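You operate a simulated robot arm through the tools that you are given. There is no shell and no other tool. Be economical: measure what you need, move in short steps, check, and stop when the job is done.

The job below is to be done with a simulated robot arm. You get a single attempt, and the scene is never put back.

Task
Drive home the three loose lattice bolts with the driver set to SOFT.
Fine: one run a bolt, fingers off the socket; lay the driver back in its cradle.

Only the result counts: the job must be done as asked and must still hold three seconds after the hand-in. Knocking over, shifting, dropping, spilling or breaking anything else fails it.

Robot
A 7-joint arm with a two-finger parallel gripper, fixed in place. Base frame: the origin is at the foot of the arm, x ahead of it, y to its left, z up. Lengths are in m, angles in rad, forces in N, time in s.
With the tool pointing down near the work surface it reaches from about 0.1 to 0.68 m from the base axis. Its first joint turns from -2.007 to 2.007 rad. Payload 3.91 kg.
Tool frame: the origin (TCP) lies between the finger pads and is the grasp point; the fingertips stand 0.03 m ahead of it; z points along the fingers, y is the line along which they close. The gripper opens to 0.11 m. The fingers are 0.02 m wide and 0.01 m thick; the gripper's body (0.048 by 0.112 m) begins 0.055 m behind the TCP.
Orientation is told as [roll, pitch, yaw] about the base's x, y, z axes, in that order, counted from this pose: with the fingers straight down and closing along the base's y, the tool's x points along the base's -x, its y along +y and its z along -z.

Tools
- The arm moves only by the tool servo_tool. Its arguments are lists of equal length, an entry for each row: "travel": the shift along the tool's x, y, z in units of 40 mm (1.0 is 40 mm), a list of three; "angular": the turn, a rotation vector about the tool's x, y, z in units of 5 degrees (1.0 is 5 degrees), a list of three. In form: {"travel": [[tx, ty, tz], ...], "angular": [[ax, ay, az], ...]}. A call has 1 to 20 rows; each row shifts and turns the commanded pose from where the row before left it, along the tool's axes as they then stand. "hand" is the finger opening in m, from 0 to 0.11, set as the call begins (left out, the last holds). A call with a number of a shift or a turn outside -1 to 1 is refused whole. A row lasts 0.2 s, in which the tool goes at most 0.05 m and 0.15 rad; a call with a longer step from one row to the next is refused whole, and so is a gripper value outside its range. Where a pose cannot be reached the arm comes as near as it can. A force on the tool above 50 N (or 10 N above the force at the start of the call, whichever is more), or a blocked arm, ends the call early, and 0.2 s more pass. The fingers move at their own pace (about 0.108 m/s each) and stop on an object; they squeeze with about 34 N. The grip force told is the motor's: it shows also when the fingers shut on nothing. Time passes only in rows, and 0.2 s behind the last, so rows that do not move let the fingers close. The reply holds the time, the measured pose of the TCP, the force on the tool along the base axes, the opening and the grip force, in the units named above and with some noise.
- Cameras (640 x 400 px; columns grow to the right, rows downward): "scene" is fixed at [0.2207, -0.6498, 1.4304]; the picture's right is [0.85, -0.52, 0.00], its down [-0.16, -0.26, -0.95] and it looks along [0.50, 0.81, -0.31] (base axes); focal length 269 px, centre (320, 200). "wrist" rides on the gripper at [0.072, 0.017, -0.103] in the tool frame; the picture's right is [-0.23, 0.97, 0.00], its down [-0.76, -0.18, -0.62] and it looks along [-0.61, -0.14, 0.78] (tool axes); focal length 222 px, centre (320, 200). There is no depth. A picture from a camera that has moved, and an enlarged one, comes with that camera's place and axes in the base frame and with its lens.
- grab_frame(camera): a new picture of that camera. The clock stands still meanwhile.
- lift_body(by): slides the trunk up (or, below 0, down) by that many m; the arm rides with it, the base frame stays. It gives what a move gives, with no picture.
- enlarge(camera, box): a new picture of the part [left, top, right, bottom] of that camera's present view, enlarged. The clock stands still meanwhile.
- sign_off(): hands the job in; it is judged then, once.

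Go step by step. Nothing tells you positions but the pictures and the camera data: compare them with the known pose of the tool, close in by small moves and look again before you grip or let go. The budget is 120 turns and 84 pictures, counting those below and the enlarged ones. Unless the task says otherwise, let go and move clear before handing in, and close with one line.

The tools are called after "Call:" as a command line: name --argument value ..., lists and objects as JSON in quotes. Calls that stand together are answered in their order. servo_tool: Moves the arm, as the interface text tells. Its arguments: {"type":"object","properties":{"travel":{"type":"array"},"angular":{"type":"array"},"hand":{"type":"number"}},"required":["travel","angular"]} The other tools are called the same way: lift_body (by) slides the trunk up or down; grab_frame (camera) takes a picture; enlarge (camera, box) takes an enlarged picture of a part of a camera's view; sign_off () hands the job in.

At the start:

```text
time_s: 0.0
tool_pos: [0.4627, 0.0127, 1.4629]
tool_rot: [0.001, 0.0, -0.001]
ft_force: [-1.2, 0.1, -0.6]
finger_gap: 0.11
grip_force: 0.1
trunk travel left (down, up): [-0.825, 0.165]
```

scene: 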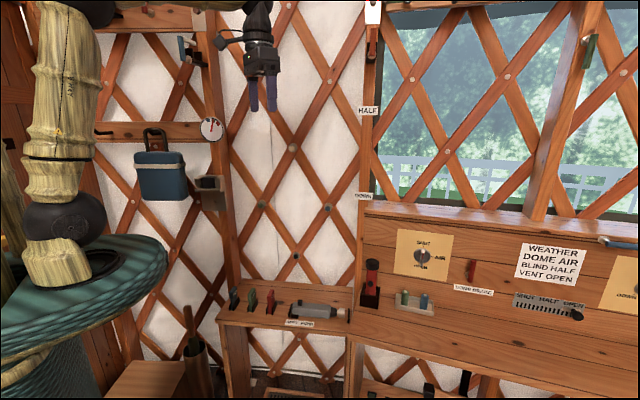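
wrist: 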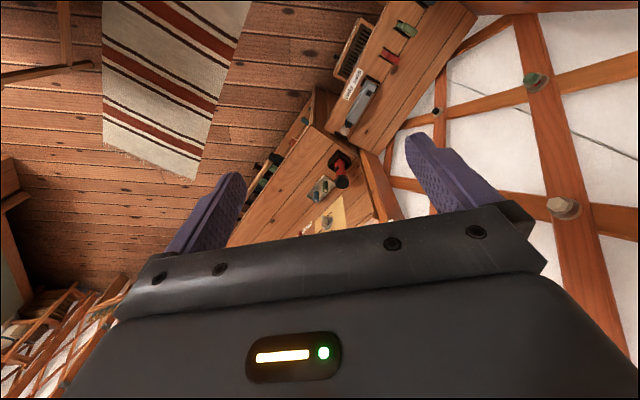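

I see a lattice wall with bolts ahead and a shelf holding a grey driver. I'll zoom in on the shelf, the lattice and the labels first.

Call:
enlarge --camera "scene" --box '[210, 250, 370, 350]'

Call:
enlarge --camera "scene" --box '[220, 90, 380, 290]'

Call:
enlarge --camera "scene" --box '[340, 220, 640, 340]'

Call:
enlarge --camera "scene" --box '[80, 0, 240, 130]'

```text
4.00 times, centred on (290, 300) of scene
camera zoom: at [0.2207, -0.6498, 1.4304], right [0.85, -0.52, 0.0], down [-0.16, -0.26, -0.95], along [0.5, 0.81, -0.31], focal length 1076 px, centre (440, -200)
```

zoom: 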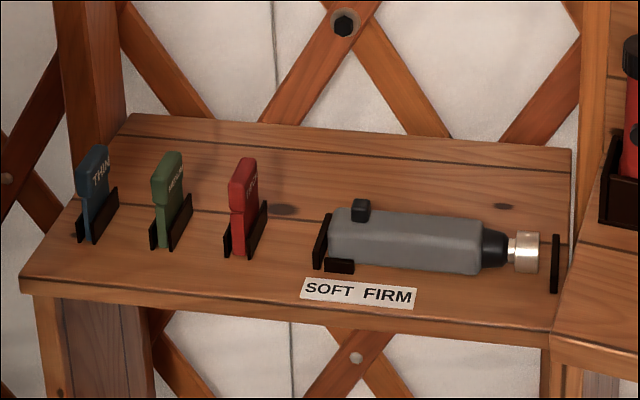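

```text
2.00 times, centred on (300, 190) of scene
camera zoom: at [0.2207, -0.6498, 1.4304], right [0.85, -0.52, 0.0], down [-0.16, -0.26, -0.95], along [0.5, 0.81, -0.31], focal length 538 px, centre (360, 220)
```

zoom: 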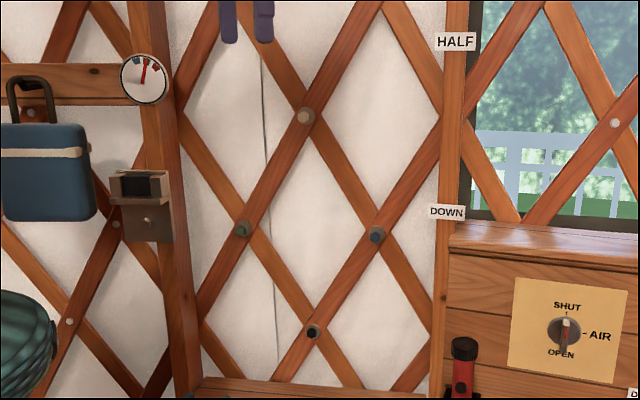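

```text
2.13 times, centred on (490, 280) of scene
camera zoom: at [0.2207, -0.6498, 1.4304], right [0.85, -0.52, 0.0], down [-0.16, -0.26, -0.95], along [0.5, 0.81, -0.31], focal length 574 px, centre (-43, 29)
```

zoom: 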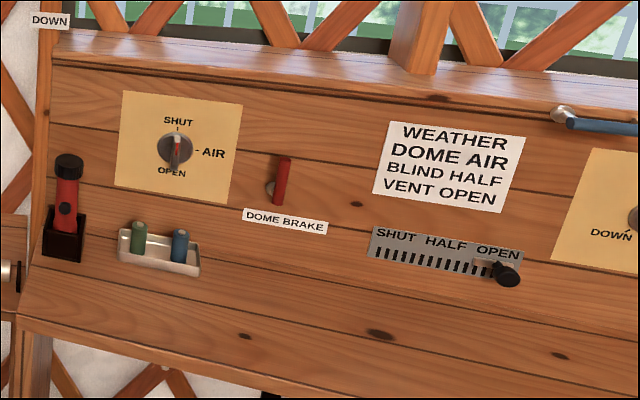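

```text
3.08 times, centred on (160, 65) of scene
camera zoom: at [0.2207, -0.6498, 1.4304], right [0.85, -0.52, 0.0], down [-0.16, -0.26, -0.95], along [0.5, 0.81, -0.31], focal length 828 px, centre (812, 615)
```

zoom: 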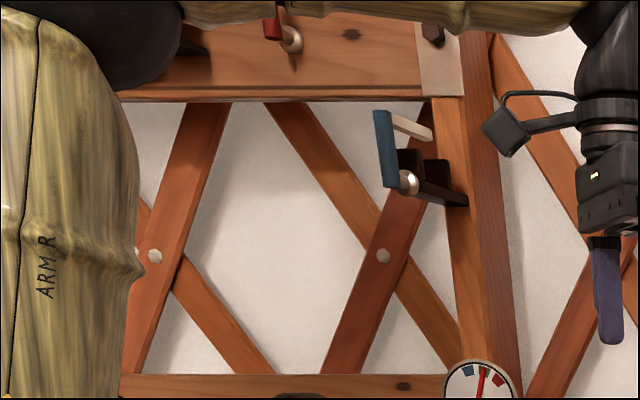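

I'll look closer at the driver, the tags and each bolt.

Call:
enlarge --camera "scene" --box '[282, 290, 354, 335]'

Call:
enlarge --camera "scene" --box '[255, 130, 335, 180]'

Call:
enlarge --camera "scene" --box '[245, 180, 345, 270]'

Call:
enlarge --camera "wrist" --box '[320, 0, 640, 220]'

```text
8.89 times, centred on (318, 312) of scene
camera zoom: at [0.2207, -0.6498, 1.4304], right [0.85, -0.52, 0.0], down [-0.16, -0.26, -0.95], along [0.5, 0.81, -0.31], focal length 2392 px, centre (338, -800)
```

zoom: 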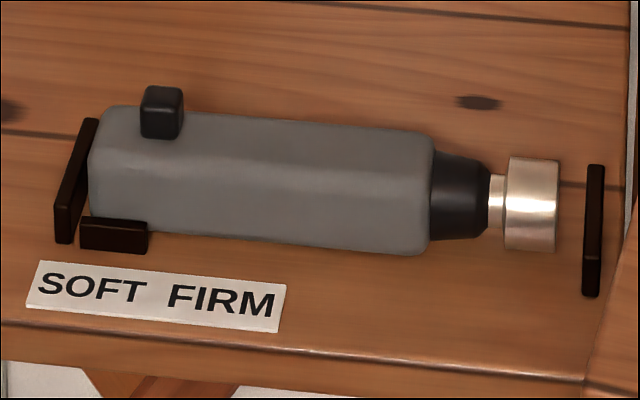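

```text
8.00 times, centred on (295, 155) of scene
camera zoom: at [0.2207, -0.6498, 1.4304], right [0.85, -0.52, 0.0], down [-0.16, -0.26, -0.95], along [0.5, 0.81, -0.31], focal length 2153 px, centre (520, 560)
```

zoom: 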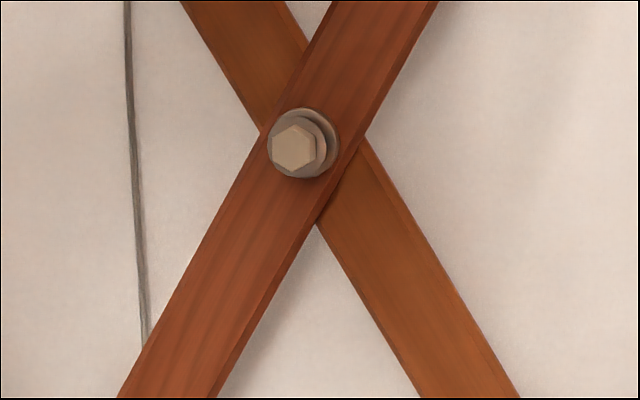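

```text
4.44 times, centred on (295, 225) of scene
camera zoom: at [0.2207, -0.6498, 1.4304], right [0.85, -0.52, 0.0], down [-0.16, -0.26, -0.95], along [0.5, 0.81, -0.31], focal length 1196 px, centre (431, 89)
```

zoom: 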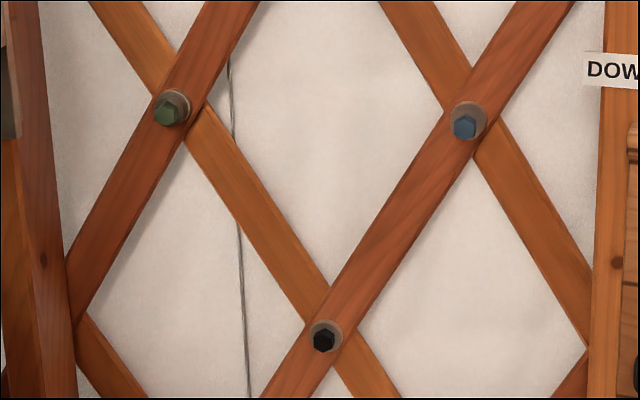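

```text
1.82 times, centred on (480, 110) of wrist
camera zoom: at [0.3902, 0.0306, 1.5671], right [0.23, 0.97, 0.0], down [0.76, -0.18, 0.62], along [0.61, -0.14, -0.78], focal length 404 px, centre (29, 364)
```

zoom: 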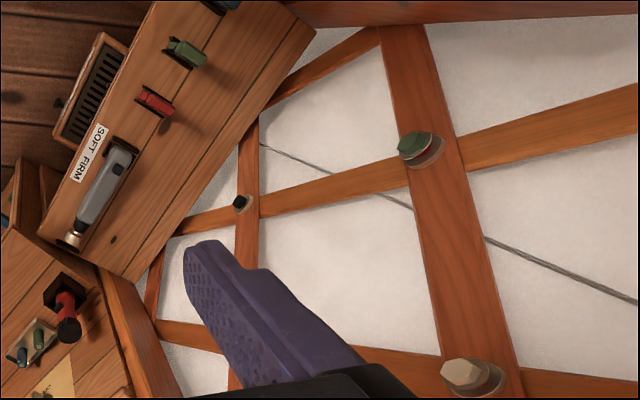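

Triangulated: bolts at about z 1.29 (cream), 1.03 (green, blue) and 0.78 (black), with the driver near (0.68, 0.11, 0.68) lying parallel to the wall. I'll lower the trunk for a closer look at the driver.

Call:
lift_body --by -0.4

Call:
grab_frame --camera "wrist"

Call:
grab_frame --camera "scene"

```text
time_s: 3.8
tool_pos: [0.4621, 0.0138, 1.0632]
tool_rot: [0.002, 0.0, 0.0]
ft_force: [0.0, -0.1, -0.3]
finger_gap: 0.1102
grip_force: 0.1
trunk travel left (down, up): [-0.425, 0.565]
```

```text
73 pictures are left
camera wrist: at [0.3901, 0.0305, 1.1671], right [0.23, 0.97, 0.0], down [0.76, -0.18, 0.62], along [0.61, -0.14, -0.78], focal length 222 px, centre (320, 200)
```

wrist: 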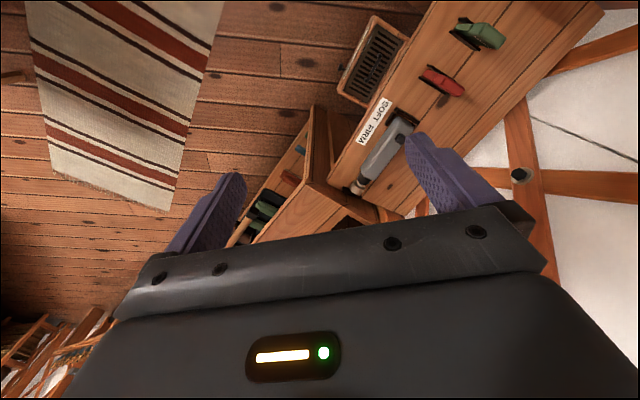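

```text
72 pictures are left
```

scene: 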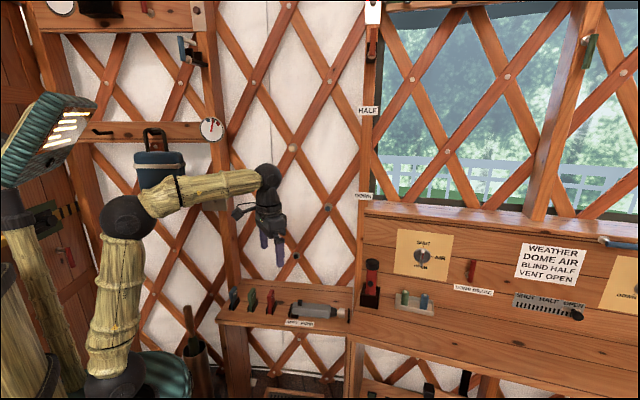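

Next I'll yaw to line up with the driver axis (about −37°) and come in behind and above it.

Call:
servo_tool --travel '[[0, 0, 0], [0, 0, 0], [0, 0, 0], [0, 0, 0], [0, 0, 0], [0, 0, 0], [0, 0, 0], [0, 0, 0], [0.2, 0.88, 0.5], [0.2, 0.88, 0.5], [0.2, 0.88, 0.5], [0.2, 0.88, 0.5], [0.2, 0.88, 0.5], [0.2, 0.88, 0.5]]' --angular '[[0, 0, 0.935], [0, 0, 0.935], [0, 0, 0.935], [0, 0, 0.935], [0, 0, 0.935], [0, 0, 0.935], [0, 0, 0.935], [0, 0, 0.935], [0, 0, 0], [0, 0, 0], [0, 0, 0], [0, 0, 0], [0, 0, 0], [0, 0, 0]]'

Call:
grab_frame --camera "wrist"

Call:
grab_frame --camera "scene"

```text
time_s: 6.8
tool_pos: [0.5501, 0.2111, 0.9436]
tool_rot: [-0.001, 0.0, -0.652]
ft_force: [0.3, -1.1, 0.0]
finger_gap: 0.1097
grip_force: 0.2
trunk travel left (down, up): [-0.425, 0.565]
```

```text
71 pictures are left
camera wrist: at [0.5037, 0.2692, 1.0475], right [0.77, 0.64, 0.0], down [0.5, -0.6, 0.62], along [0.4, -0.48, -0.78], focal length 222 px, centre (320, 200)
```

wrist: 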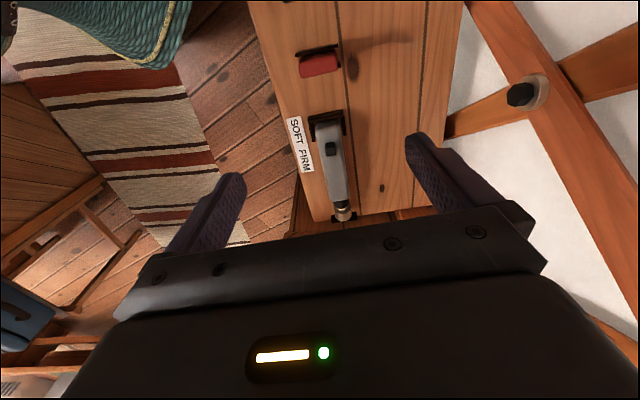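

```text
70 pictures are left
```

scene: 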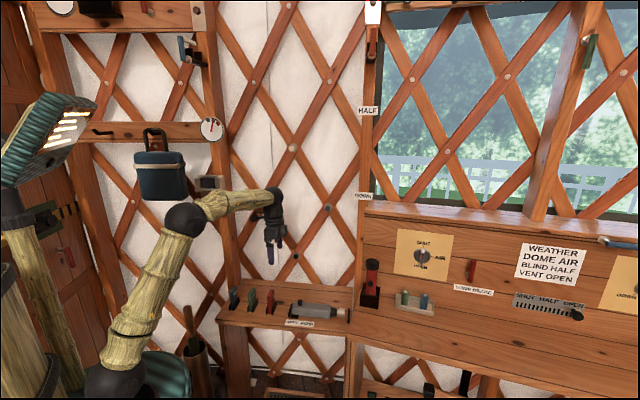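

Call:
enlarge --camera "wrist" --box '[270, 90, 390, 230]'

Call:
enlarge --camera "wrist" --box '[490, 60, 570, 120]'

```text
2.86 times, centred on (330, 160) of wrist
camera zoom: at [0.5037, 0.2692, 1.0475], right [0.77, 0.64, 0.0], down [0.5, -0.6, 0.62], along [0.4, -0.48, -0.78], focal length 635 px, centre (291, 314)
```

zoom: 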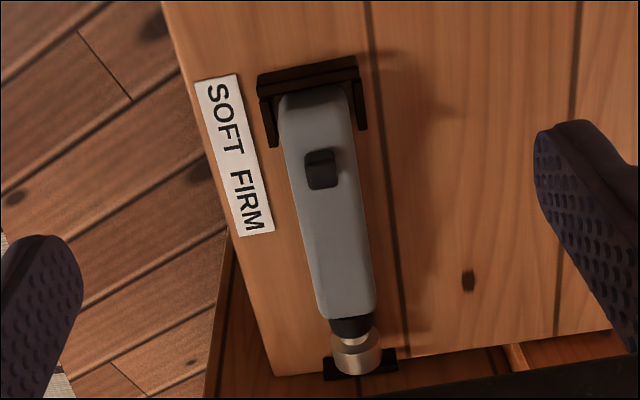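

```text
6.67 times, centred on (530, 90) of wrist
camera zoom: at [0.5037, 0.2692, 1.0475], right [0.77, 0.64, 0.0], down [0.5, -0.6, 0.62], along [0.4, -0.48, -0.78], focal length 1481 px, centre (-1080, 933)
```

zoom: 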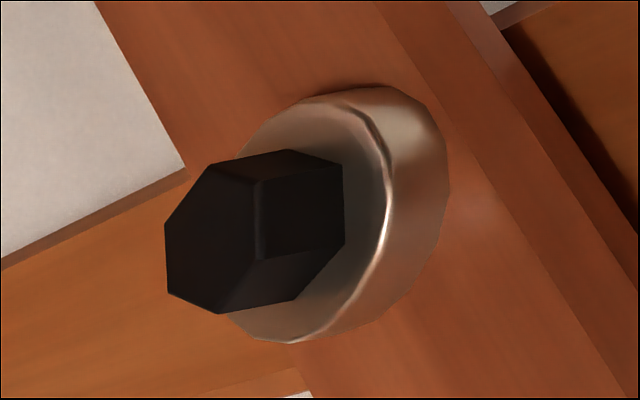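

The selector knob sits on top of the driver near SOFT/FIRM. I'll go down 8 cm to see which way it is set.

Call:
servo_tool --travel '[[0.3, 0, 0.9], [0.3, 0, 0.9]]' --angular '[[0, 0, 0], [0, 0, 0]]'

Call:
enlarge --camera "wrist" --box '[250, 80, 410, 220]'

```text
time_s: 7.4
tool_pos: [0.5314, 0.2247, 0.8728]
tool_rot: [0.0, 0.001, -0.651]
ft_force: [-0.1, 0.6, -0.4]
finger_gap: 0.1101
grip_force: 0.1
trunk travel left (down, up): [-0.425, 0.565]
```

```text
2.86 times, centred on (330, 150) of wrist
camera zoom: at [0.4846, 0.282, 0.977], right [0.77, 0.64, 0.0], down [0.5, -0.6, 0.62], along [0.4, -0.48, -0.78], focal length 635 px, centre (291, 343)
```

zoom: 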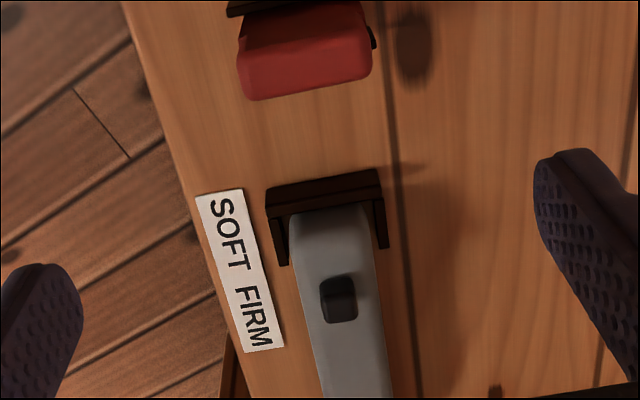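

The knob is a slider; SOFT is toward the driver's tail, and the knob sits near mid-label. I'll close the fingers and place the fingertip on the nose side of the knob, well above it, to compare.

Call:
servo_tool --travel '[[-0.93, 0, 0], [-0.93, 0, 0], [-0.93, 0, 0], [-0.93, 0, 0], [0, 0, 0.9], [0, 0, 0.9]]' --angular '[[0, 0, 0], [0, 0, 0], [0, 0, 0], [0, 0, 0], [0, 0, 0], [0, 0, 0]]' --hand 0

Call:
enlarge --camera "scene" --box '[270, 270, 366, 330]'

Call:
grab_frame --camera "wrist"

```text
time_s: 8.8
tool_pos: [0.649, 0.1346, 0.7976]
tool_rot: [-0.001, -0.001, -0.653]
ft_force: [0.0, 0.8, 0.7]
finger_gap: 0.0
grip_force: 34.1
trunk travel left (down, up): [-0.425, 0.565]
```

```text
6.67 times, centred on (318, 300) of scene
camera zoom: at [0.2207, -0.6498, 1.4304], right [0.85, -0.52, 0.0], down [-0.16, -0.26, -0.95], along [0.5, 0.81, -0.31], focal length 1794 px, centre (333, -467)
```

zoom: 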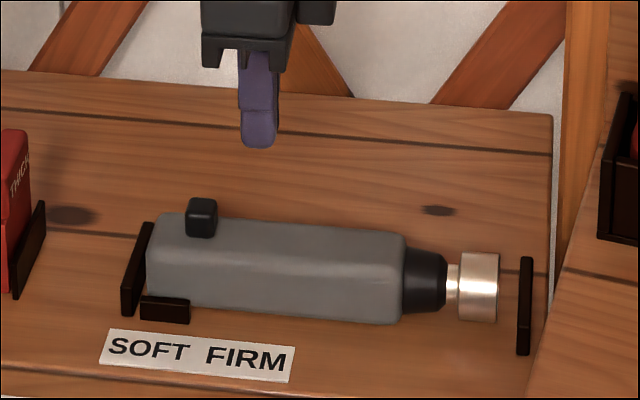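

```text
65 pictures are left
camera wrist: at [0.6019, 0.1917, 0.902], right [0.77, 0.64, 0.0], down [0.5, -0.6, 0.62], along [0.4, -0.48, -0.78], focal length 222 px, centre (320, 200)
```

wrist: 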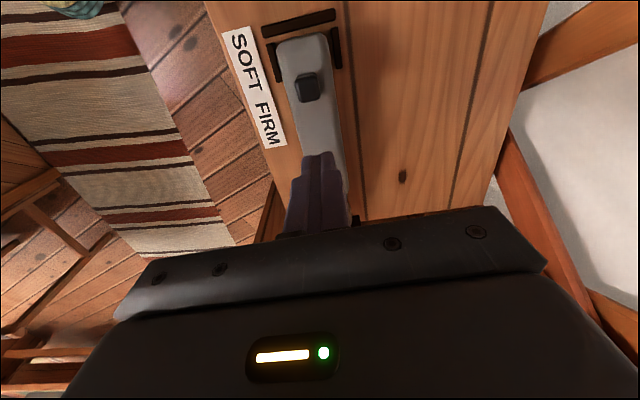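

The fingertip sits about 15 mm noseward of the knob and is centred on the driver axis. I'll lower it to just above the body top.

Call:
servo_tool --travel '[[0, 0, 0.7], [0, 0, 0.5], [0, 0, 0.25]]' --angular '[[0, 0, 0], [0, 0, 0], [0, 0, 0]]'

Call:
enlarge --camera "scene" --box '[280, 285, 344, 325]'

```text
time_s: 9.6
tool_pos: [0.6498, 0.1326, 0.7402]
tool_rot: [-0.001, 0.0, -0.652]
ft_force: [-0.3, -0.1, 0.2]
finger_gap: 0.0003
grip_force: 33.9
trunk travel left (down, up): [-0.425, 0.565]
```

```text
10.00 times, centred on (312, 305) of scene
camera zoom: at [0.2207, -0.6498, 1.4304], right [0.85, -0.52, 0.0], down [-0.16, -0.26, -0.95], along [0.5, 0.81, -0.31], focal length 2691 px, centre (400, -850)
```

zoom: 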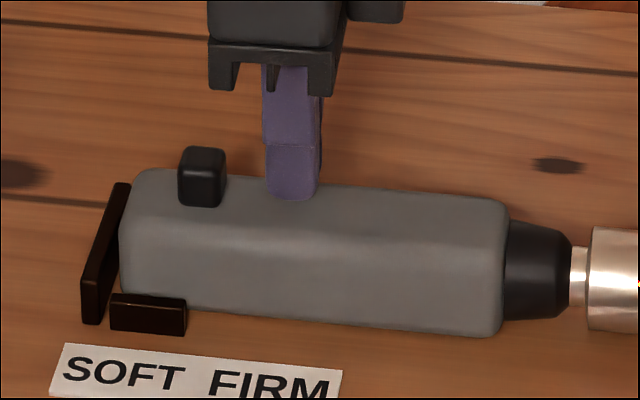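

There's a gap of about 15 mm. I'll push gently toward the tail (SOFT), watching the force.

Call:
servo_tool --travel '[[0.25, 0, 0.03], [0.1, 0, 0], [0.05, 0, 0], [0.05, 0, 0]]' --angular '[[0, 0, 0], [0, 0, 0], [0, 0, 0], [0, 0, 0]]'

Call:
enlarge --camera "scene" --box '[280, 285, 344, 325]'

```text
time_s: 10.6
tool_pos: [0.6364, 0.1445, 0.7412]
tool_rot: [-0.002, 0.001, -0.652]
ft_force: [-0.5, -0.6, 0.0]
finger_gap: 0.0002
grip_force: 34.0
trunk travel left (down, up): [-0.425, 0.565]
```

```text
10.00 times, centred on (312, 305) of scene
camera zoom: at [0.2207, -0.6498, 1.4304], right [0.85, -0.52, 0.0], down [-0.16, -0.26, -0.95], along [0.5, 0.81, -0.31], focal length 2691 px, centre (400, -850)
```

zoom: 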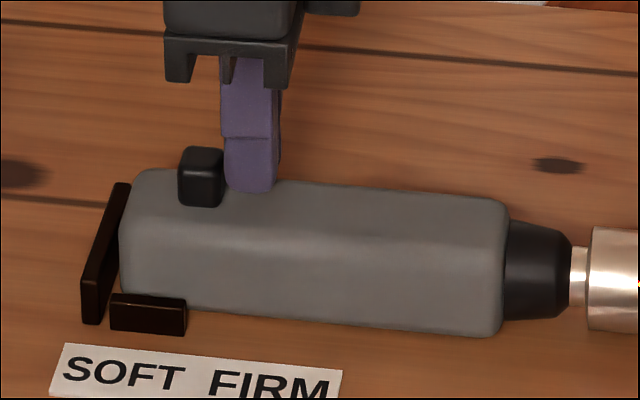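

Just touching now. I'll push 4 mm more.

Call:
servo_tool --travel '[[0.05, 0, 0], [0.05, 0, 0], [0, 0, 0]]' --angular '[[0, 0, 0], [0, 0, 0], [0, 0, 0]]'

Call:
enlarge --camera "scene" --box '[280, 285, 344, 325]'

```text
time_s: 11.4
tool_pos: [0.6344, 0.1472, 0.7412]
tool_rot: [0.0, 0.001, -0.652]
ft_force: [0.9, -1.9, 1.2]
finger_gap: 0.0005
grip_force: 34.1
trunk travel left (down, up): [-0.425, 0.565]
```

```text
10.00 times, centred on (312, 305) of scene
camera zoom: at [0.2207, -0.6498, 1.4304], right [0.85, -0.52, 0.0], down [-0.16, -0.26, -0.95], along [0.5, 0.81, -0.31], focal length 2691 px, centre (400, -850)
```

zoom: 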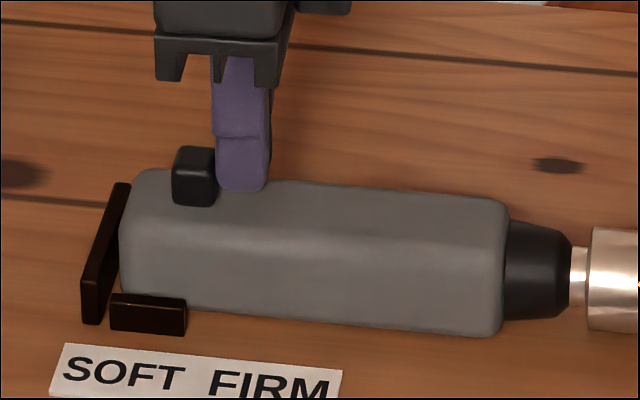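

The knob slides, so it wasn't at SOFT. I'll keep pushing to the stop.

Call:
servo_tool --travel '[[0.08, 0, 0], [0.08, 0, 0], [0.08, 0, 0], [0, 0, 0]]' --angular '[[0, 0, 0], [0, 0, 0], [0, 0, 0], [0, 0, 0]]'

Call:
enlarge --camera "scene" --box '[280, 285, 344, 325]'

```text
time_s: 12.4
tool_pos: [0.6256, 0.1548, 0.741]
tool_rot: [0.0, -0.002, -0.653]
ft_force: [-0.6, -0.7, -0.9]
finger_gap: 0.0003
grip_force: 34.0
trunk travel left (down, up): [-0.425, 0.565]
```

```text
10.00 times, centred on (312, 305) of scene
camera zoom: at [0.2207, -0.6498, 1.4304], right [0.85, -0.52, 0.0], down [-0.16, -0.26, -0.95], along [0.5, 0.81, -0.31], focal length 2691 px, centre (400, -850)
```

zoom: 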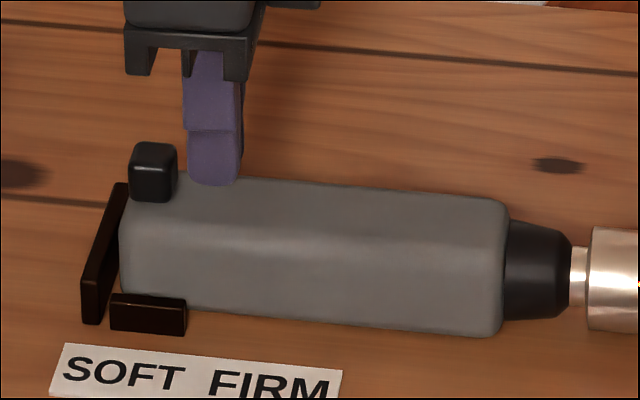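

The slider snapped over to the SOFT end. Now I'll rise, open the fingers, centre over the body and descend to grip it, clear of the knob and socket.

Call:
servo_tool --travel '[[-0.1, 0, -0.5], [0, 0, -0.8], [-0.56, -0.06, 0], [0, 0, 0], [0, 0, 0]]' --angular '[[0, 0, 0], [0, 0, 0], [0, 0, 0], [0, 0, 0], [0, 0, 0]]' --hand 0

Call:
servo_tool --travel '[[0, 0, 0], [0, 0, 0], [0, 0, 0]]' --angular '[[0, 0, 0], [0, 0, 0], [0, 0, 0]]' --hand 0.1

Call:
grab_frame --camera "wrist"

Call:
enlarge --camera "scene" --box '[270, 270, 366, 330]'

```text
time_s: 13.6
tool_pos: [0.6447, 0.1362, 0.7923]
tool_rot: [0.0, 0.003, -0.653]
ft_force: [-1.5, -1.2, -0.3]
finger_gap: 0.0
grip_force: 34.5
trunk travel left (down, up): [-0.425, 0.565]
```

```text
time_s: 14.4
tool_pos: [0.6446, 0.1388, 0.7927]
tool_rot: [0.001, 0.001, -0.654]
ft_force: [0.5, 0.1, 0.1]
finger_gap: 0.0999
grip_force: 0.0
trunk travel left (down, up): [-0.425, 0.565]
```

```text
60 pictures are left
camera wrist: at [0.5983, 0.195, 0.8963], right [0.77, 0.64, 0.0], down [0.5, -0.6, 0.62], along [0.4, -0.48, -0.78], focal length 222 px, centre (320, 200)
```

wrist: 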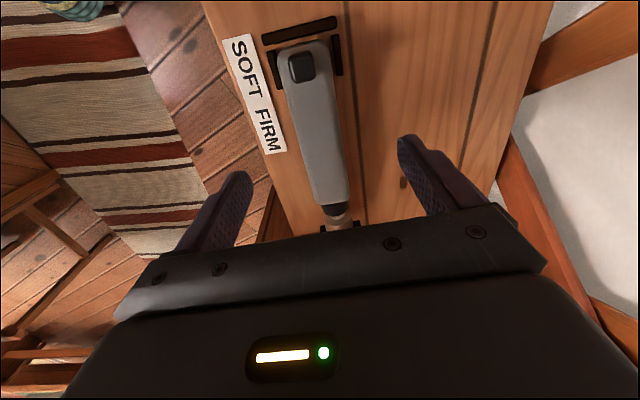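

```text
6.67 times, centred on (318, 300) of scene
camera zoom: at [0.2207, -0.6498, 1.4304], right [0.85, -0.52, 0.0], down [-0.16, -0.26, -0.95], along [0.5, 0.81, -0.31], focal length 1794 px, centre (333, -467)
```

zoom: 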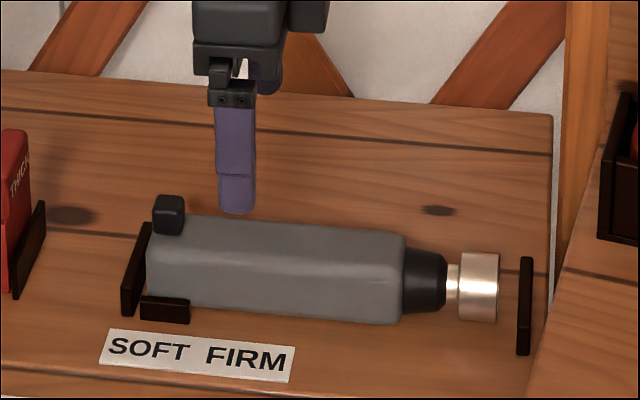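

The knob is at SOFT and the fingers straddle the body. Descending.

Call:
servo_tool --travel '[[0, 0, 0.8], [0, 0, 0.8], [0, 0, 0.75]]' --angular '[[0, 0, 0], [0, 0, 0], [0, 0, 0]]'

Call:
enlarge --camera "scene" --box '[270, 270, 366, 330]'

```text
time_s: 15.2
tool_pos: [0.6445, 0.1374, 0.6985]
tool_rot: [0.0, -0.002, -0.653]
ft_force: [0.4, -0.3, 1.1]
finger_gap: 0.0999
grip_force: 0.1
trunk travel left (down, up): [-0.425, 0.565]
```

```text
6.67 times, centred on (318, 300) of scene
camera zoom: at [0.2207, -0.6498, 1.4304], right [0.85, -0.52, 0.0], down [-0.16, -0.26, -0.95], along [0.5, 0.81, -0.31], focal length 1794 px, centre (333, -467)
```

zoom: 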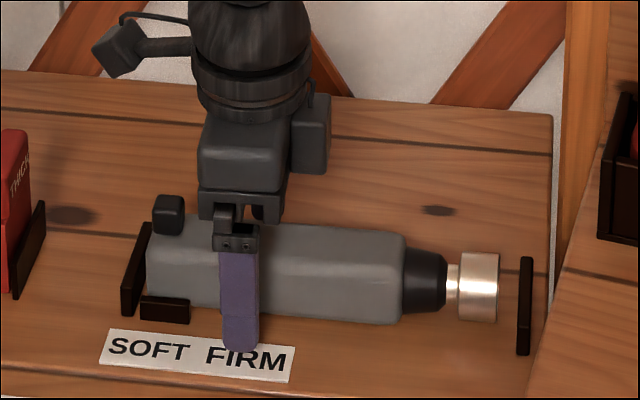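

Call:
servo_tool --travel '[[0, 0, 0], [0, 0, 0], [0, 0, 0], [0, 0, 0]]' --angular '[[0, 0, 0], [0, 0, 0], [0, 0, 0], [0, 0, 0]]' --hand 0

Call:
servo_tool --travel '[[0, 0, -0.25], [0, 0, -0.5], [0, 0, -0.8], [0, 0, -0.8]]' --angular '[[0, 0, 0], [0, 0, 0], [0, 0, 0], [0, 0, 0]]'

Call:
enlarge --camera "scene" --box '[238, 230, 398, 330]'

Call:
grab_frame --camera "wrist"

```text
time_s: 16.2
tool_pos: [0.6443, 0.1366, 0.6994]
tool_rot: [-0.001, 0.0, -0.652]
ft_force: [-3.0, -2.1, 0.5]
finger_gap: 0.0427
grip_force: 34.4
trunk travel left (down, up): [-0.425, 0.565]
```

```text
time_s: 17.2
tool_pos: [0.6442, 0.1365, 0.7938]
tool_rot: [0.0, 0.0, -0.653]
ft_force: [0.3, 0.4, -6.8]
finger_gap: 0.0424
grip_force: 34.0
trunk travel left (down, up): [-0.425, 0.565]
```

```text
4.00 times, centred on (318, 280) of scene
camera zoom: at [0.2207, -0.6498, 1.4304], right [0.85, -0.52, 0.0], down [-0.16, -0.26, -0.95], along [0.5, 0.81, -0.31], focal length 1076 px, centre (328, -120)
```

zoom: 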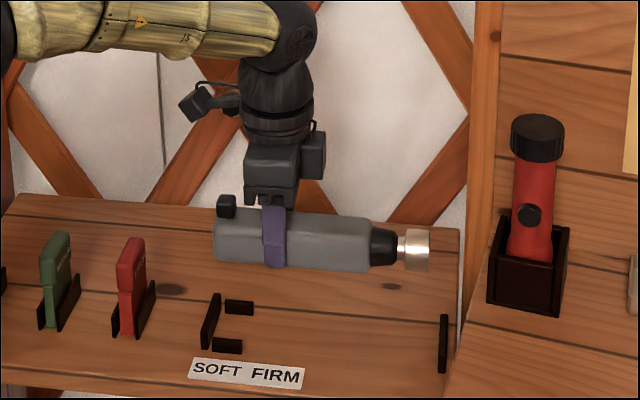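

```text
56 pictures are left
camera wrist: at [0.5978, 0.1941, 0.8971], right [0.77, 0.64, 0.0], down [0.5, -0.6, 0.62], along [0.4, -0.48, -0.78], focal length 222 px, centre (320, 200)
```

wrist: 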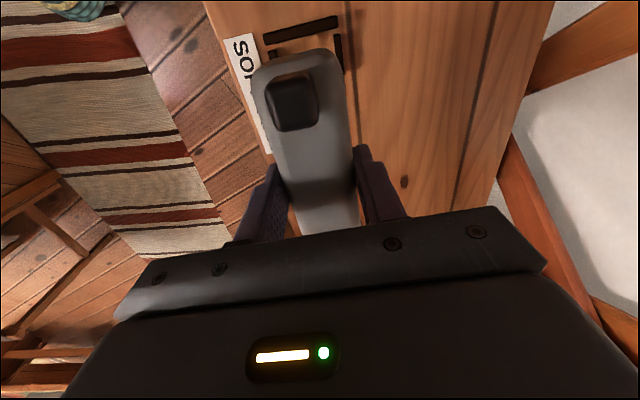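

The driver is held (6.8 N) and the cradle is clear. I'll raise the trunk and use the wrist camera to see which bolts stand proud, starting with the blue one.

Call:
lift_body --by 0.39

Call:
grab_frame --camera "wrist"

Call:
enlarge --camera "scene" --box '[310, 190, 342, 220]'

Call:
enlarge --camera "scene" --box '[280, 235, 312, 265]'

```text
time_s: 21.0
tool_pos: [0.645, 0.1369, 1.183]
tool_rot: [0.001, -0.001, -0.653]
ft_force: [-0.5, 1.2, -5.7]
finger_gap: 0.0424
grip_force: 34.0
trunk travel left (down, up): [-0.815, 0.175]
```

```text
55 pictures are left
camera wrist: at [0.5982, 0.1942, 1.2868], right [0.77, 0.64, 0.0], down [0.5, -0.6, 0.62], along [0.4, -0.48, -0.78], focal length 222 px, centre (320, 200)
```

wrist: 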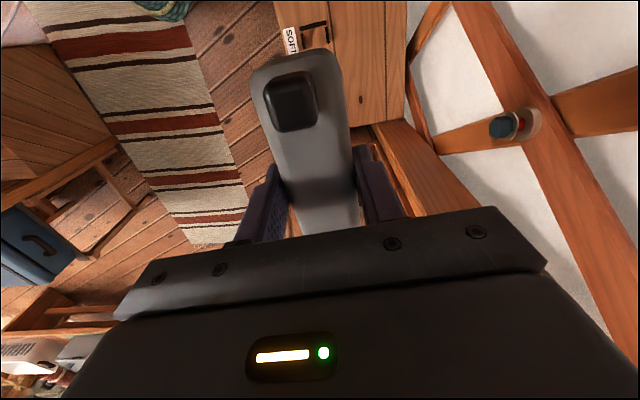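

```text
13.33 times, centred on (326, 205) of scene
camera zoom: at [0.2207, -0.6498, 1.4304], right [0.85, -0.52, 0.0], down [-0.16, -0.26, -0.95], along [0.5, 0.81, -0.31], focal length 3588 px, centre (240, 133)
```

zoom: 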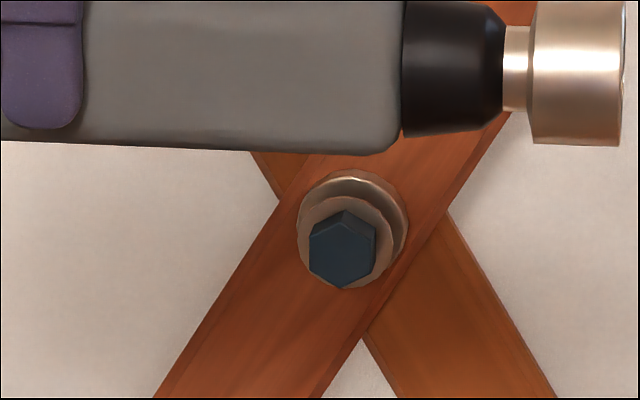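

```text
13.33 times, centred on (296, 250) of scene
camera zoom: at [0.2207, -0.6498, 1.4304], right [0.85, -0.52, 0.0], down [-0.16, -0.26, -0.95], along [0.5, 0.81, -0.31], focal length 3588 px, centre (640, -467)
```

zoom: 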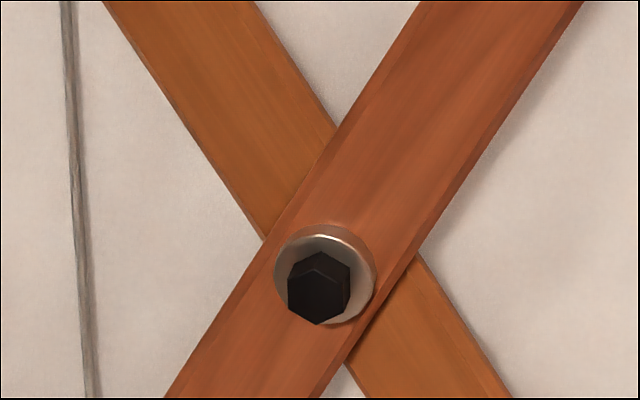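

Blue has a gap with the red shank showing, so it's loose; black is home. I'll get near views of cream and green for accurate positions.

Call:
servo_tool --travel '[[0.8, 0, 0], [0.9, 0, 0], [0.9, 0, 0], [0.5, 0, 0]]' --angular '[[0, 0, 0], [0, 0, 0], [0, 0, 0], [0, 0, 0]]'

Call:
lift_body --by 0.17

Call:
grab_frame --camera "wrist"

Call:
enlarge --camera "scene" --box '[240, 80, 400, 180]'

```text
time_s: 22.0
tool_pos: [0.5449, 0.2112, 1.1847]
tool_rot: [-0.001, 0.0, -0.653]
ft_force: [-0.6, 0.1, -5.5]
finger_gap: 0.0424
grip_force: 34.2
trunk travel left (down, up): [-0.815, 0.175]
```

```text
time_s: 23.9
tool_pos: [0.545, 0.2107, 1.3553]
tool_rot: [-0.002, 0.0, -0.652]
ft_force: [0.0, -0.7, -6.0]
finger_gap: 0.0419
grip_force: 34.3
trunk travel left (down, up): [-0.985, 0.005]
```

```text
52 pictures are left
camera wrist: at [0.4987, 0.2686, 1.459], right [0.77, 0.64, 0.0], down [0.5, -0.6, 0.62], along [0.4, -0.48, -0.78], focal length 222 px, centre (320, 200)
```

wrist: 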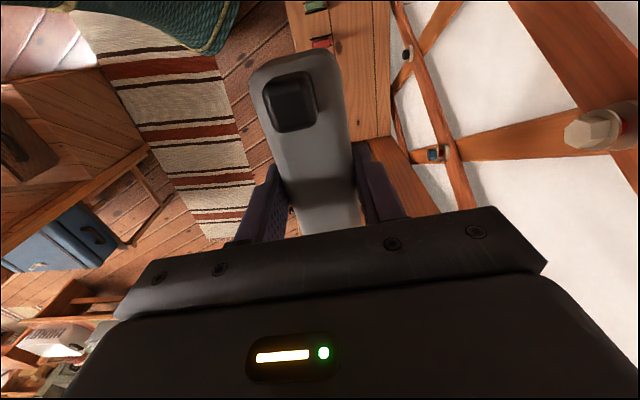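

```text
4.00 times, centred on (320, 130) of scene
camera zoom: at [0.2207, -0.6498, 1.4304], right [0.85, -0.52, 0.0], down [-0.16, -0.26, -0.95], along [0.5, 0.81, -0.31], focal length 1076 px, centre (320, 480)
```

zoom: 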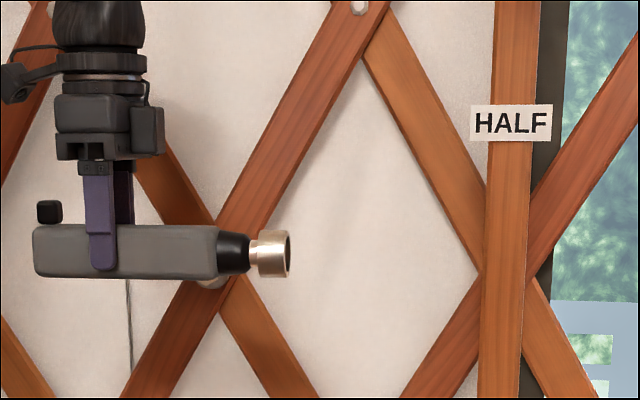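

Call:
lift_body --by -0.17

Call:
servo_tool --travel '[[0.9, 0, 0], [0.9, 0, 0], [0.9, 0, 0], [0.6, 0, 0]]' --angular '[[0, 0, 0], [0, 0, 0], [0, 0, 0], [0, 0, 0]]'

Call:
grab_frame --camera "wrist"

Call:
grab_frame --camera "scene"

```text
time_s: 25.8
tool_pos: [0.5447, 0.2111, 1.1863]
tool_rot: [0.0, 0.001, -0.652]
ft_force: [-0.2, 0.1, -5.4]
finger_gap: 0.0421
grip_force: 33.8
trunk travel left (down, up): [-0.815, 0.175]
```

```text
time_s: 26.8
tool_pos: [0.4392, 0.2915, 1.1855]
tool_rot: [0.0, -0.001, -0.652]
ft_force: [0.5, -0.7, -5.8]
finger_gap: 0.042
grip_force: 33.9
trunk travel left (down, up): [-0.815, 0.175]
```

```text
50 pictures are left
camera wrist: at [0.3925, 0.3487, 1.2895], right [0.77, 0.64, 0.0], down [0.5, -0.6, 0.62], along [0.4, -0.48, -0.78], focal length 222 px, centre (320, 200)
```

wrist: 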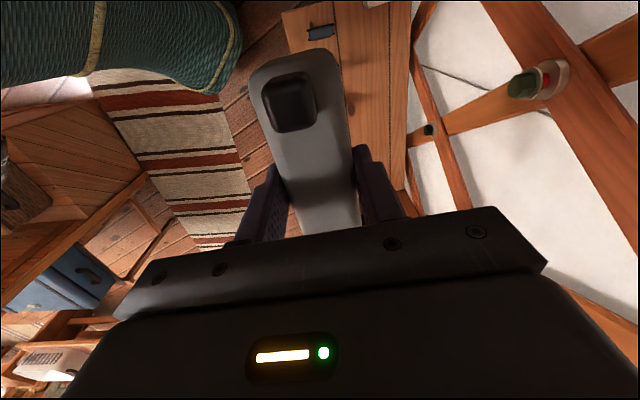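

```text
49 pictures are left
```

scene: 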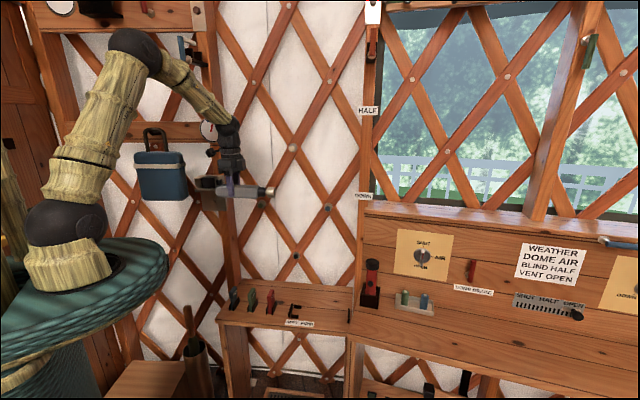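

Positions from the near views agree: green (0.587, 0.445, 1.037), blue (0.819, 0.256, 1.038) and cream (0.703, 0.352, 1.290), with a wall normal heading of about 51°. I'll back off from the wall and yaw the driver round to face it.

Call:
servo_tool --travel '[[0, -0.7, 0], [0, -0.7, 0]]' --angular '[[0, 0, 0], [0, 0, 0]]'

Call:
servo_tool --travel '[[0, 0, 0], [0, 0, 0], [0, 0, 0], [0, 0, 0], [0, 0, 0], [0, 0, 0], [0, 0, 0], [0, 0, 0], [0, 0, 0], [0, 0, 0], [0, 0, 0], [0, 0, 0], [0, 0, 0], [0, 0, 0], [0, 0, 0], [0, 0, 0], [0, 0, 0], [0, 0, 0], [0, 0, 0]]' --angular '[[0, 0, -0.95], [0, 0, -0.95], [0, 0, -0.95], [0, 0, -0.95], [0, 0, -0.95], [0, 0, -0.95], [0, 0, -0.95], [0, 0, -0.95], [0, 0, -0.95], [0, 0, -0.95], [0, 0, -0.95], [0, 0, -0.95], [0, 0, -0.95], [0, 0, -0.95], [0, 0, -0.95], [0, 0, -0.95], [0, 0, -0.95], [0, 0, -0.95], [0, 0, -0.95]]'

Call:
grab_frame --camera "scene"

Call:
grab_frame --camera "wrist"

```text
time_s: 27.4
tool_pos: [0.4085, 0.2456, 1.1856]
tool_rot: [0.0, 0.0, -0.652]
ft_force: [-0.2, -0.3, -5.7]
finger_gap: 0.0418
grip_force: 33.6
trunk travel left (down, up): [-0.815, 0.175]
```

```text
time_s: 31.4
tool_pos: [0.4058, 0.245, 1.1849]
tool_rot: [0.0, 0.002, 0.923]
ft_force: [0.2, -0.6, -4.9]
finger_gap: 0.042
grip_force: 33.8
trunk travel left (down, up): [-0.815, 0.175]
```

```text
48 pictures are left
```

scene: 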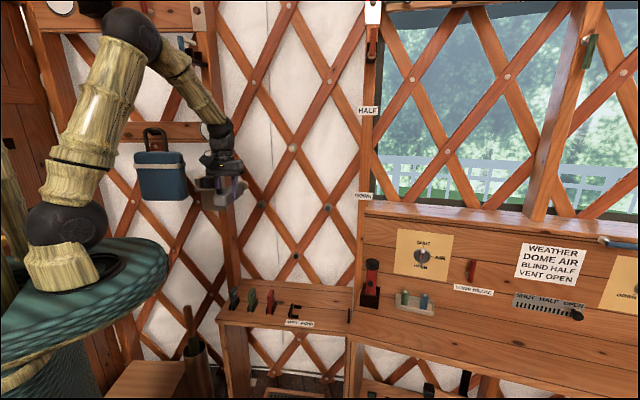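

```text
47 pictures are left
camera wrist: at [0.3492, 0.1981, 1.2888], right [-0.64, 0.77, 0.0], down [0.6, 0.5, 0.62], along [0.48, 0.4, -0.78], focal length 222 px, centre (320, 200)
```

wrist: 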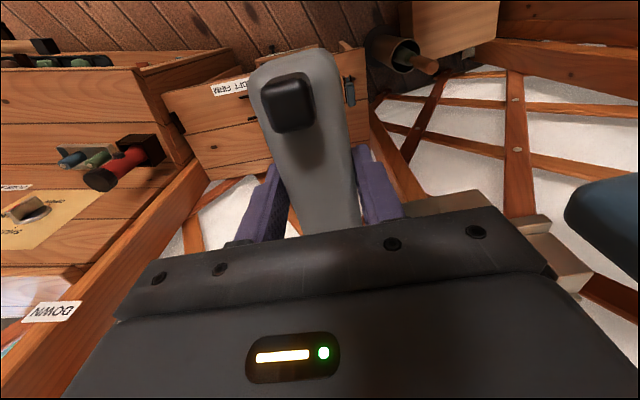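

A tan box on the left post is close to the gripper. I'll look closely before going near the green bolt.

Call:
enlarge --camera "scene" --box '[170, 110, 290, 230]'

Call:
enlarge --camera "wrist" --box '[380, 150, 640, 320]'

```text
3.33 times, centred on (230, 170) of scene
camera zoom: at [0.2207, -0.6498, 1.4304], right [0.85, -0.52, 0.0], down [-0.16, -0.26, -0.95], along [0.5, 0.81, -0.31], focal length 897 px, centre (620, 300)
```

zoom: 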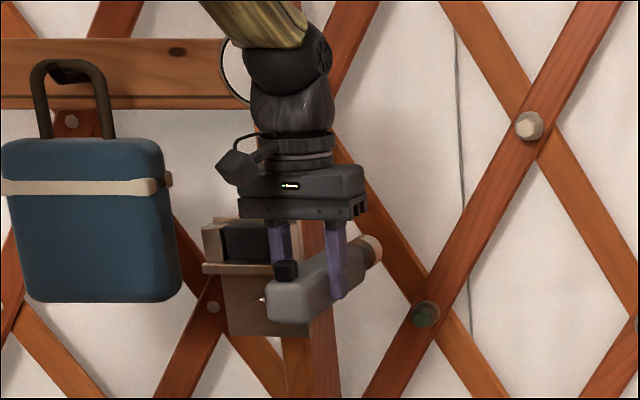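

```text
2.35 times, centred on (510, 235) of wrist
camera zoom: at [0.3492, 0.1981, 1.2888], right [-0.64, 0.77, 0.0], down [0.6, 0.5, 0.62], along [0.48, 0.4, -0.78], focal length 523 px, centre (-127, 118)
```

zoom: 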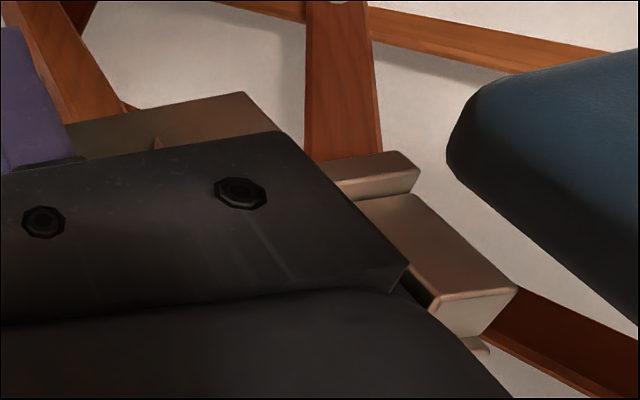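

The box on the left post reaches about x<0.437, y>0.388, z 1.07–1.21, so green leaves around 2 cm clearance. I'll lower to bolt height, shift slightly right and tilt the gripper 10° away from the box, then check.

Call:
servo_tool --travel '[[0, -0.45, 0], [0, 0, 0], [0, 0, 0]]' --angular '[[0, 0, 0], [-1, 0, 0], [-1, 0, 0]]'

Call:
lift_body --by -0.131

Call:
enlarge --camera "scene" --box '[180, 130, 308, 230]'

Call:
grab_frame --camera "wrist"

```text
time_s: 32.2
tool_pos: [0.4193, 0.2349, 1.1864]
tool_rot: [0.175, 0.001, 0.922]
ft_force: [-0.3, 0.3, -5.1]
finger_gap: 0.0419
grip_force: 34.1
trunk travel left (down, up): [-0.815, 0.175]
```

```text
time_s: 33.8
tool_pos: [0.4185, 0.2367, 1.055]
tool_rot: [0.174, 0.0, 0.922]
ft_force: [-0.9, 0.2, -4.3]
finger_gap: 0.0419
grip_force: 34.0
trunk travel left (down, up): [-0.684, 0.306]
```

```text
4.00 times, centred on (244, 180) of scene
camera zoom: at [0.2207, -0.6498, 1.4304], right [0.85, -0.52, 0.0], down [-0.16, -0.26, -0.95], along [0.5, 0.81, -0.31], focal length 1076 px, centre (624, 280)
```

zoom: 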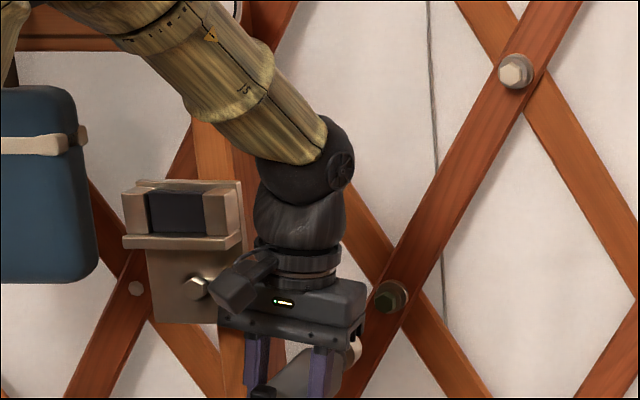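

```text
43 pictures are left
camera wrist: at [0.3765, 0.1776, 1.1599], right [-0.63, 0.76, 0.17], down [0.69, 0.44, 0.58], along [0.37, 0.48, -0.8], focal length 222 px, centre (320, 200)
```

wrist: 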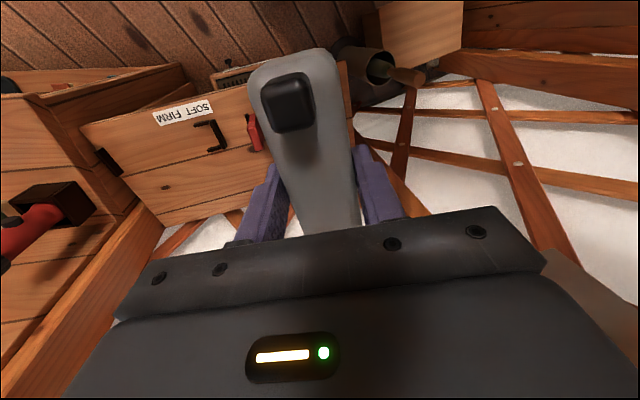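

Call:
servo_tool --travel '[[-0.7, -0.05, 0], [-0.7, -0.05, 0], [-0.6, -0.05, 0]]' --angular '[[0, 0, 0], [0, 0, 0], [0, 0, 0]]'

Call:
enlarge --camera "scene" --box '[216, 170, 296, 230]'

Call:
grab_frame --camera "wrist"

```text
time_s: 34.6
tool_pos: [0.4733, 0.2981, 1.0539]
tool_rot: [0.175, 0.002, 0.922]
ft_force: [0.6, 0.0, -5.2]
finger_gap: 0.0419
grip_force: 33.9
trunk travel left (down, up): [-0.684, 0.306]
```

```text
6.67 times, centred on (256, 200) of scene
camera zoom: at [0.2207, -0.6498, 1.4304], right [0.85, -0.52, 0.0], down [-0.16, -0.26, -0.95], along [0.5, 0.81, -0.31], focal length 1794 px, centre (747, 200)
```

zoom: 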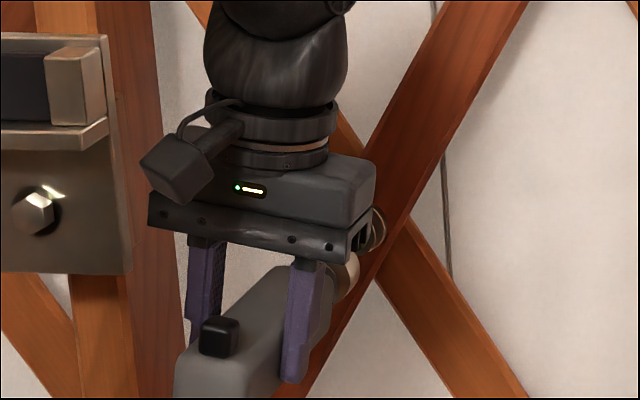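

```text
41 pictures are left
camera wrist: at [0.4303, 0.2397, 1.1592], right [-0.63, 0.76, 0.17], down [0.69, 0.44, 0.58], along [0.37, 0.48, -0.8], focal length 222 px, centre (320, 200)
```

wrist: 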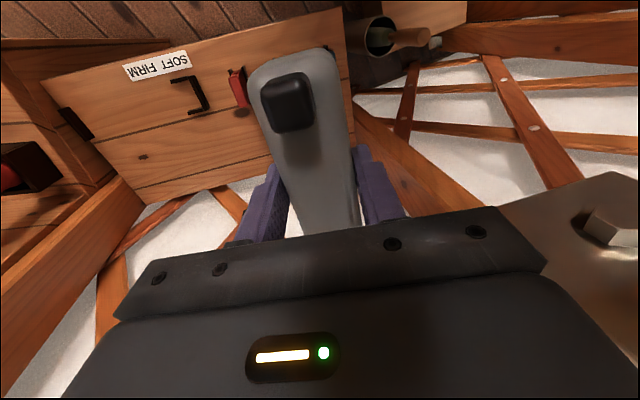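

The gripper hides the nose in this pose, so I'll calibrate on the cream bolt first, where I can tilt the gripper left for a clear view. Backing out, untilting, moving right and tilting left, then raising.

Call:
servo_tool --travel '[[0.9, 0, 0], [0.9, 0, 0], [0, 0, 0], [0, 0, 0], [0, -0.9, 0], [0, -0.9, 0], [0, -0.9, 0], [0, -0.8, 0], [0, 0, 0], [0, 0, 0], [0, 0, 0], [0, 0, 0]]' --angular '[[0, 0, 0], [0, 0, 0], [1, 0, 0], [1, 0, 0], [0, 0, 0], [0, 0, 0], [0, 0, 0], [0, 0, 0], [1, 0, 0], [1, 0, 0], [1, 0, 0], [1, 0, 0]]'

Call:
lift_body --by 0.253

Call:
enlarge --camera "scene" --box '[232, 110, 328, 180]'

```text
time_s: 37.2
tool_pos: [0.5391, 0.1537, 1.0534]
tool_rot: [-0.351, 0.003, 0.92]
ft_force: [-0.7, 0.6, -5.6]
finger_gap: 0.0418
grip_force: 34.2
trunk travel left (down, up): [-0.684, 0.306]
```

```text
time_s: 39.8
tool_pos: [0.5401, 0.1537, 1.3057]
tool_rot: [-0.349, 0.001, 0.922]
ft_force: [0.0, 0.3, -5.3]
finger_gap: 0.0417
grip_force: 34.2
trunk travel left (down, up): [-0.937, 0.053]
```

```text
5.71 times, centred on (280, 145) of scene
camera zoom: at [0.2207, -0.6498, 1.4304], right [0.85, -0.52, 0.0], down [-0.16, -0.26, -0.95], along [0.5, 0.81, -0.31], focal length 1538 px, centre (549, 514)
```

zoom: 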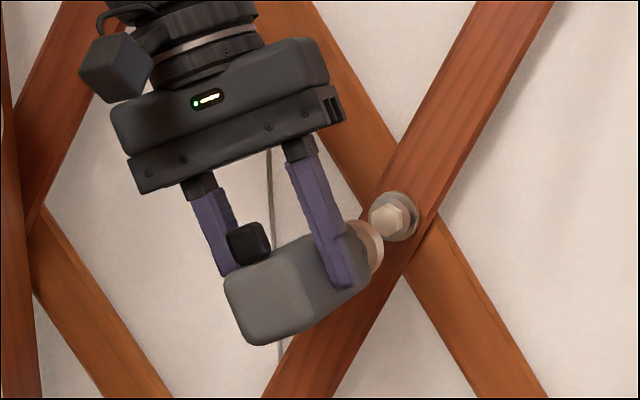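

The view is good. The driver axis lies along the tool at heading about 0.925, so I'll correct the yaw to 0.89, shift about 9 mm left and 3 mm up, and advance 60 mm.

Call:
servo_tool --travel '[[0, 0.186, -0.148], [-0.75, 0, 0], [-0.75, 0, 0]]' --angular '[[0, 0.14, 0.38], [0, 0, 0], [0, 0, 0]]'

Call:
enlarge --camera "scene" --box '[256, 120, 320, 170]'

```text
time_s: 40.6
tool_pos: [0.5697, 0.2079, 1.3077]
tool_rot: [-0.349, 0.001, 0.887]
ft_force: [0.1, -1.0, -5.0]
finger_gap: 0.0418
grip_force: 34.4
trunk travel left (down, up): [-0.937, 0.053]
```

```text
8.00 times, centred on (288, 145) of scene
camera zoom: at [0.2207, -0.6498, 1.4304], right [0.85, -0.52, 0.0], down [-0.16, -0.26, -0.95], along [0.5, 0.81, -0.31], focal length 2153 px, centre (576, 640)
```

zoom: 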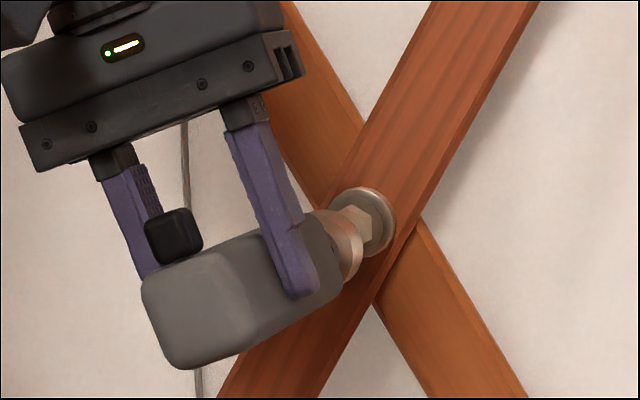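

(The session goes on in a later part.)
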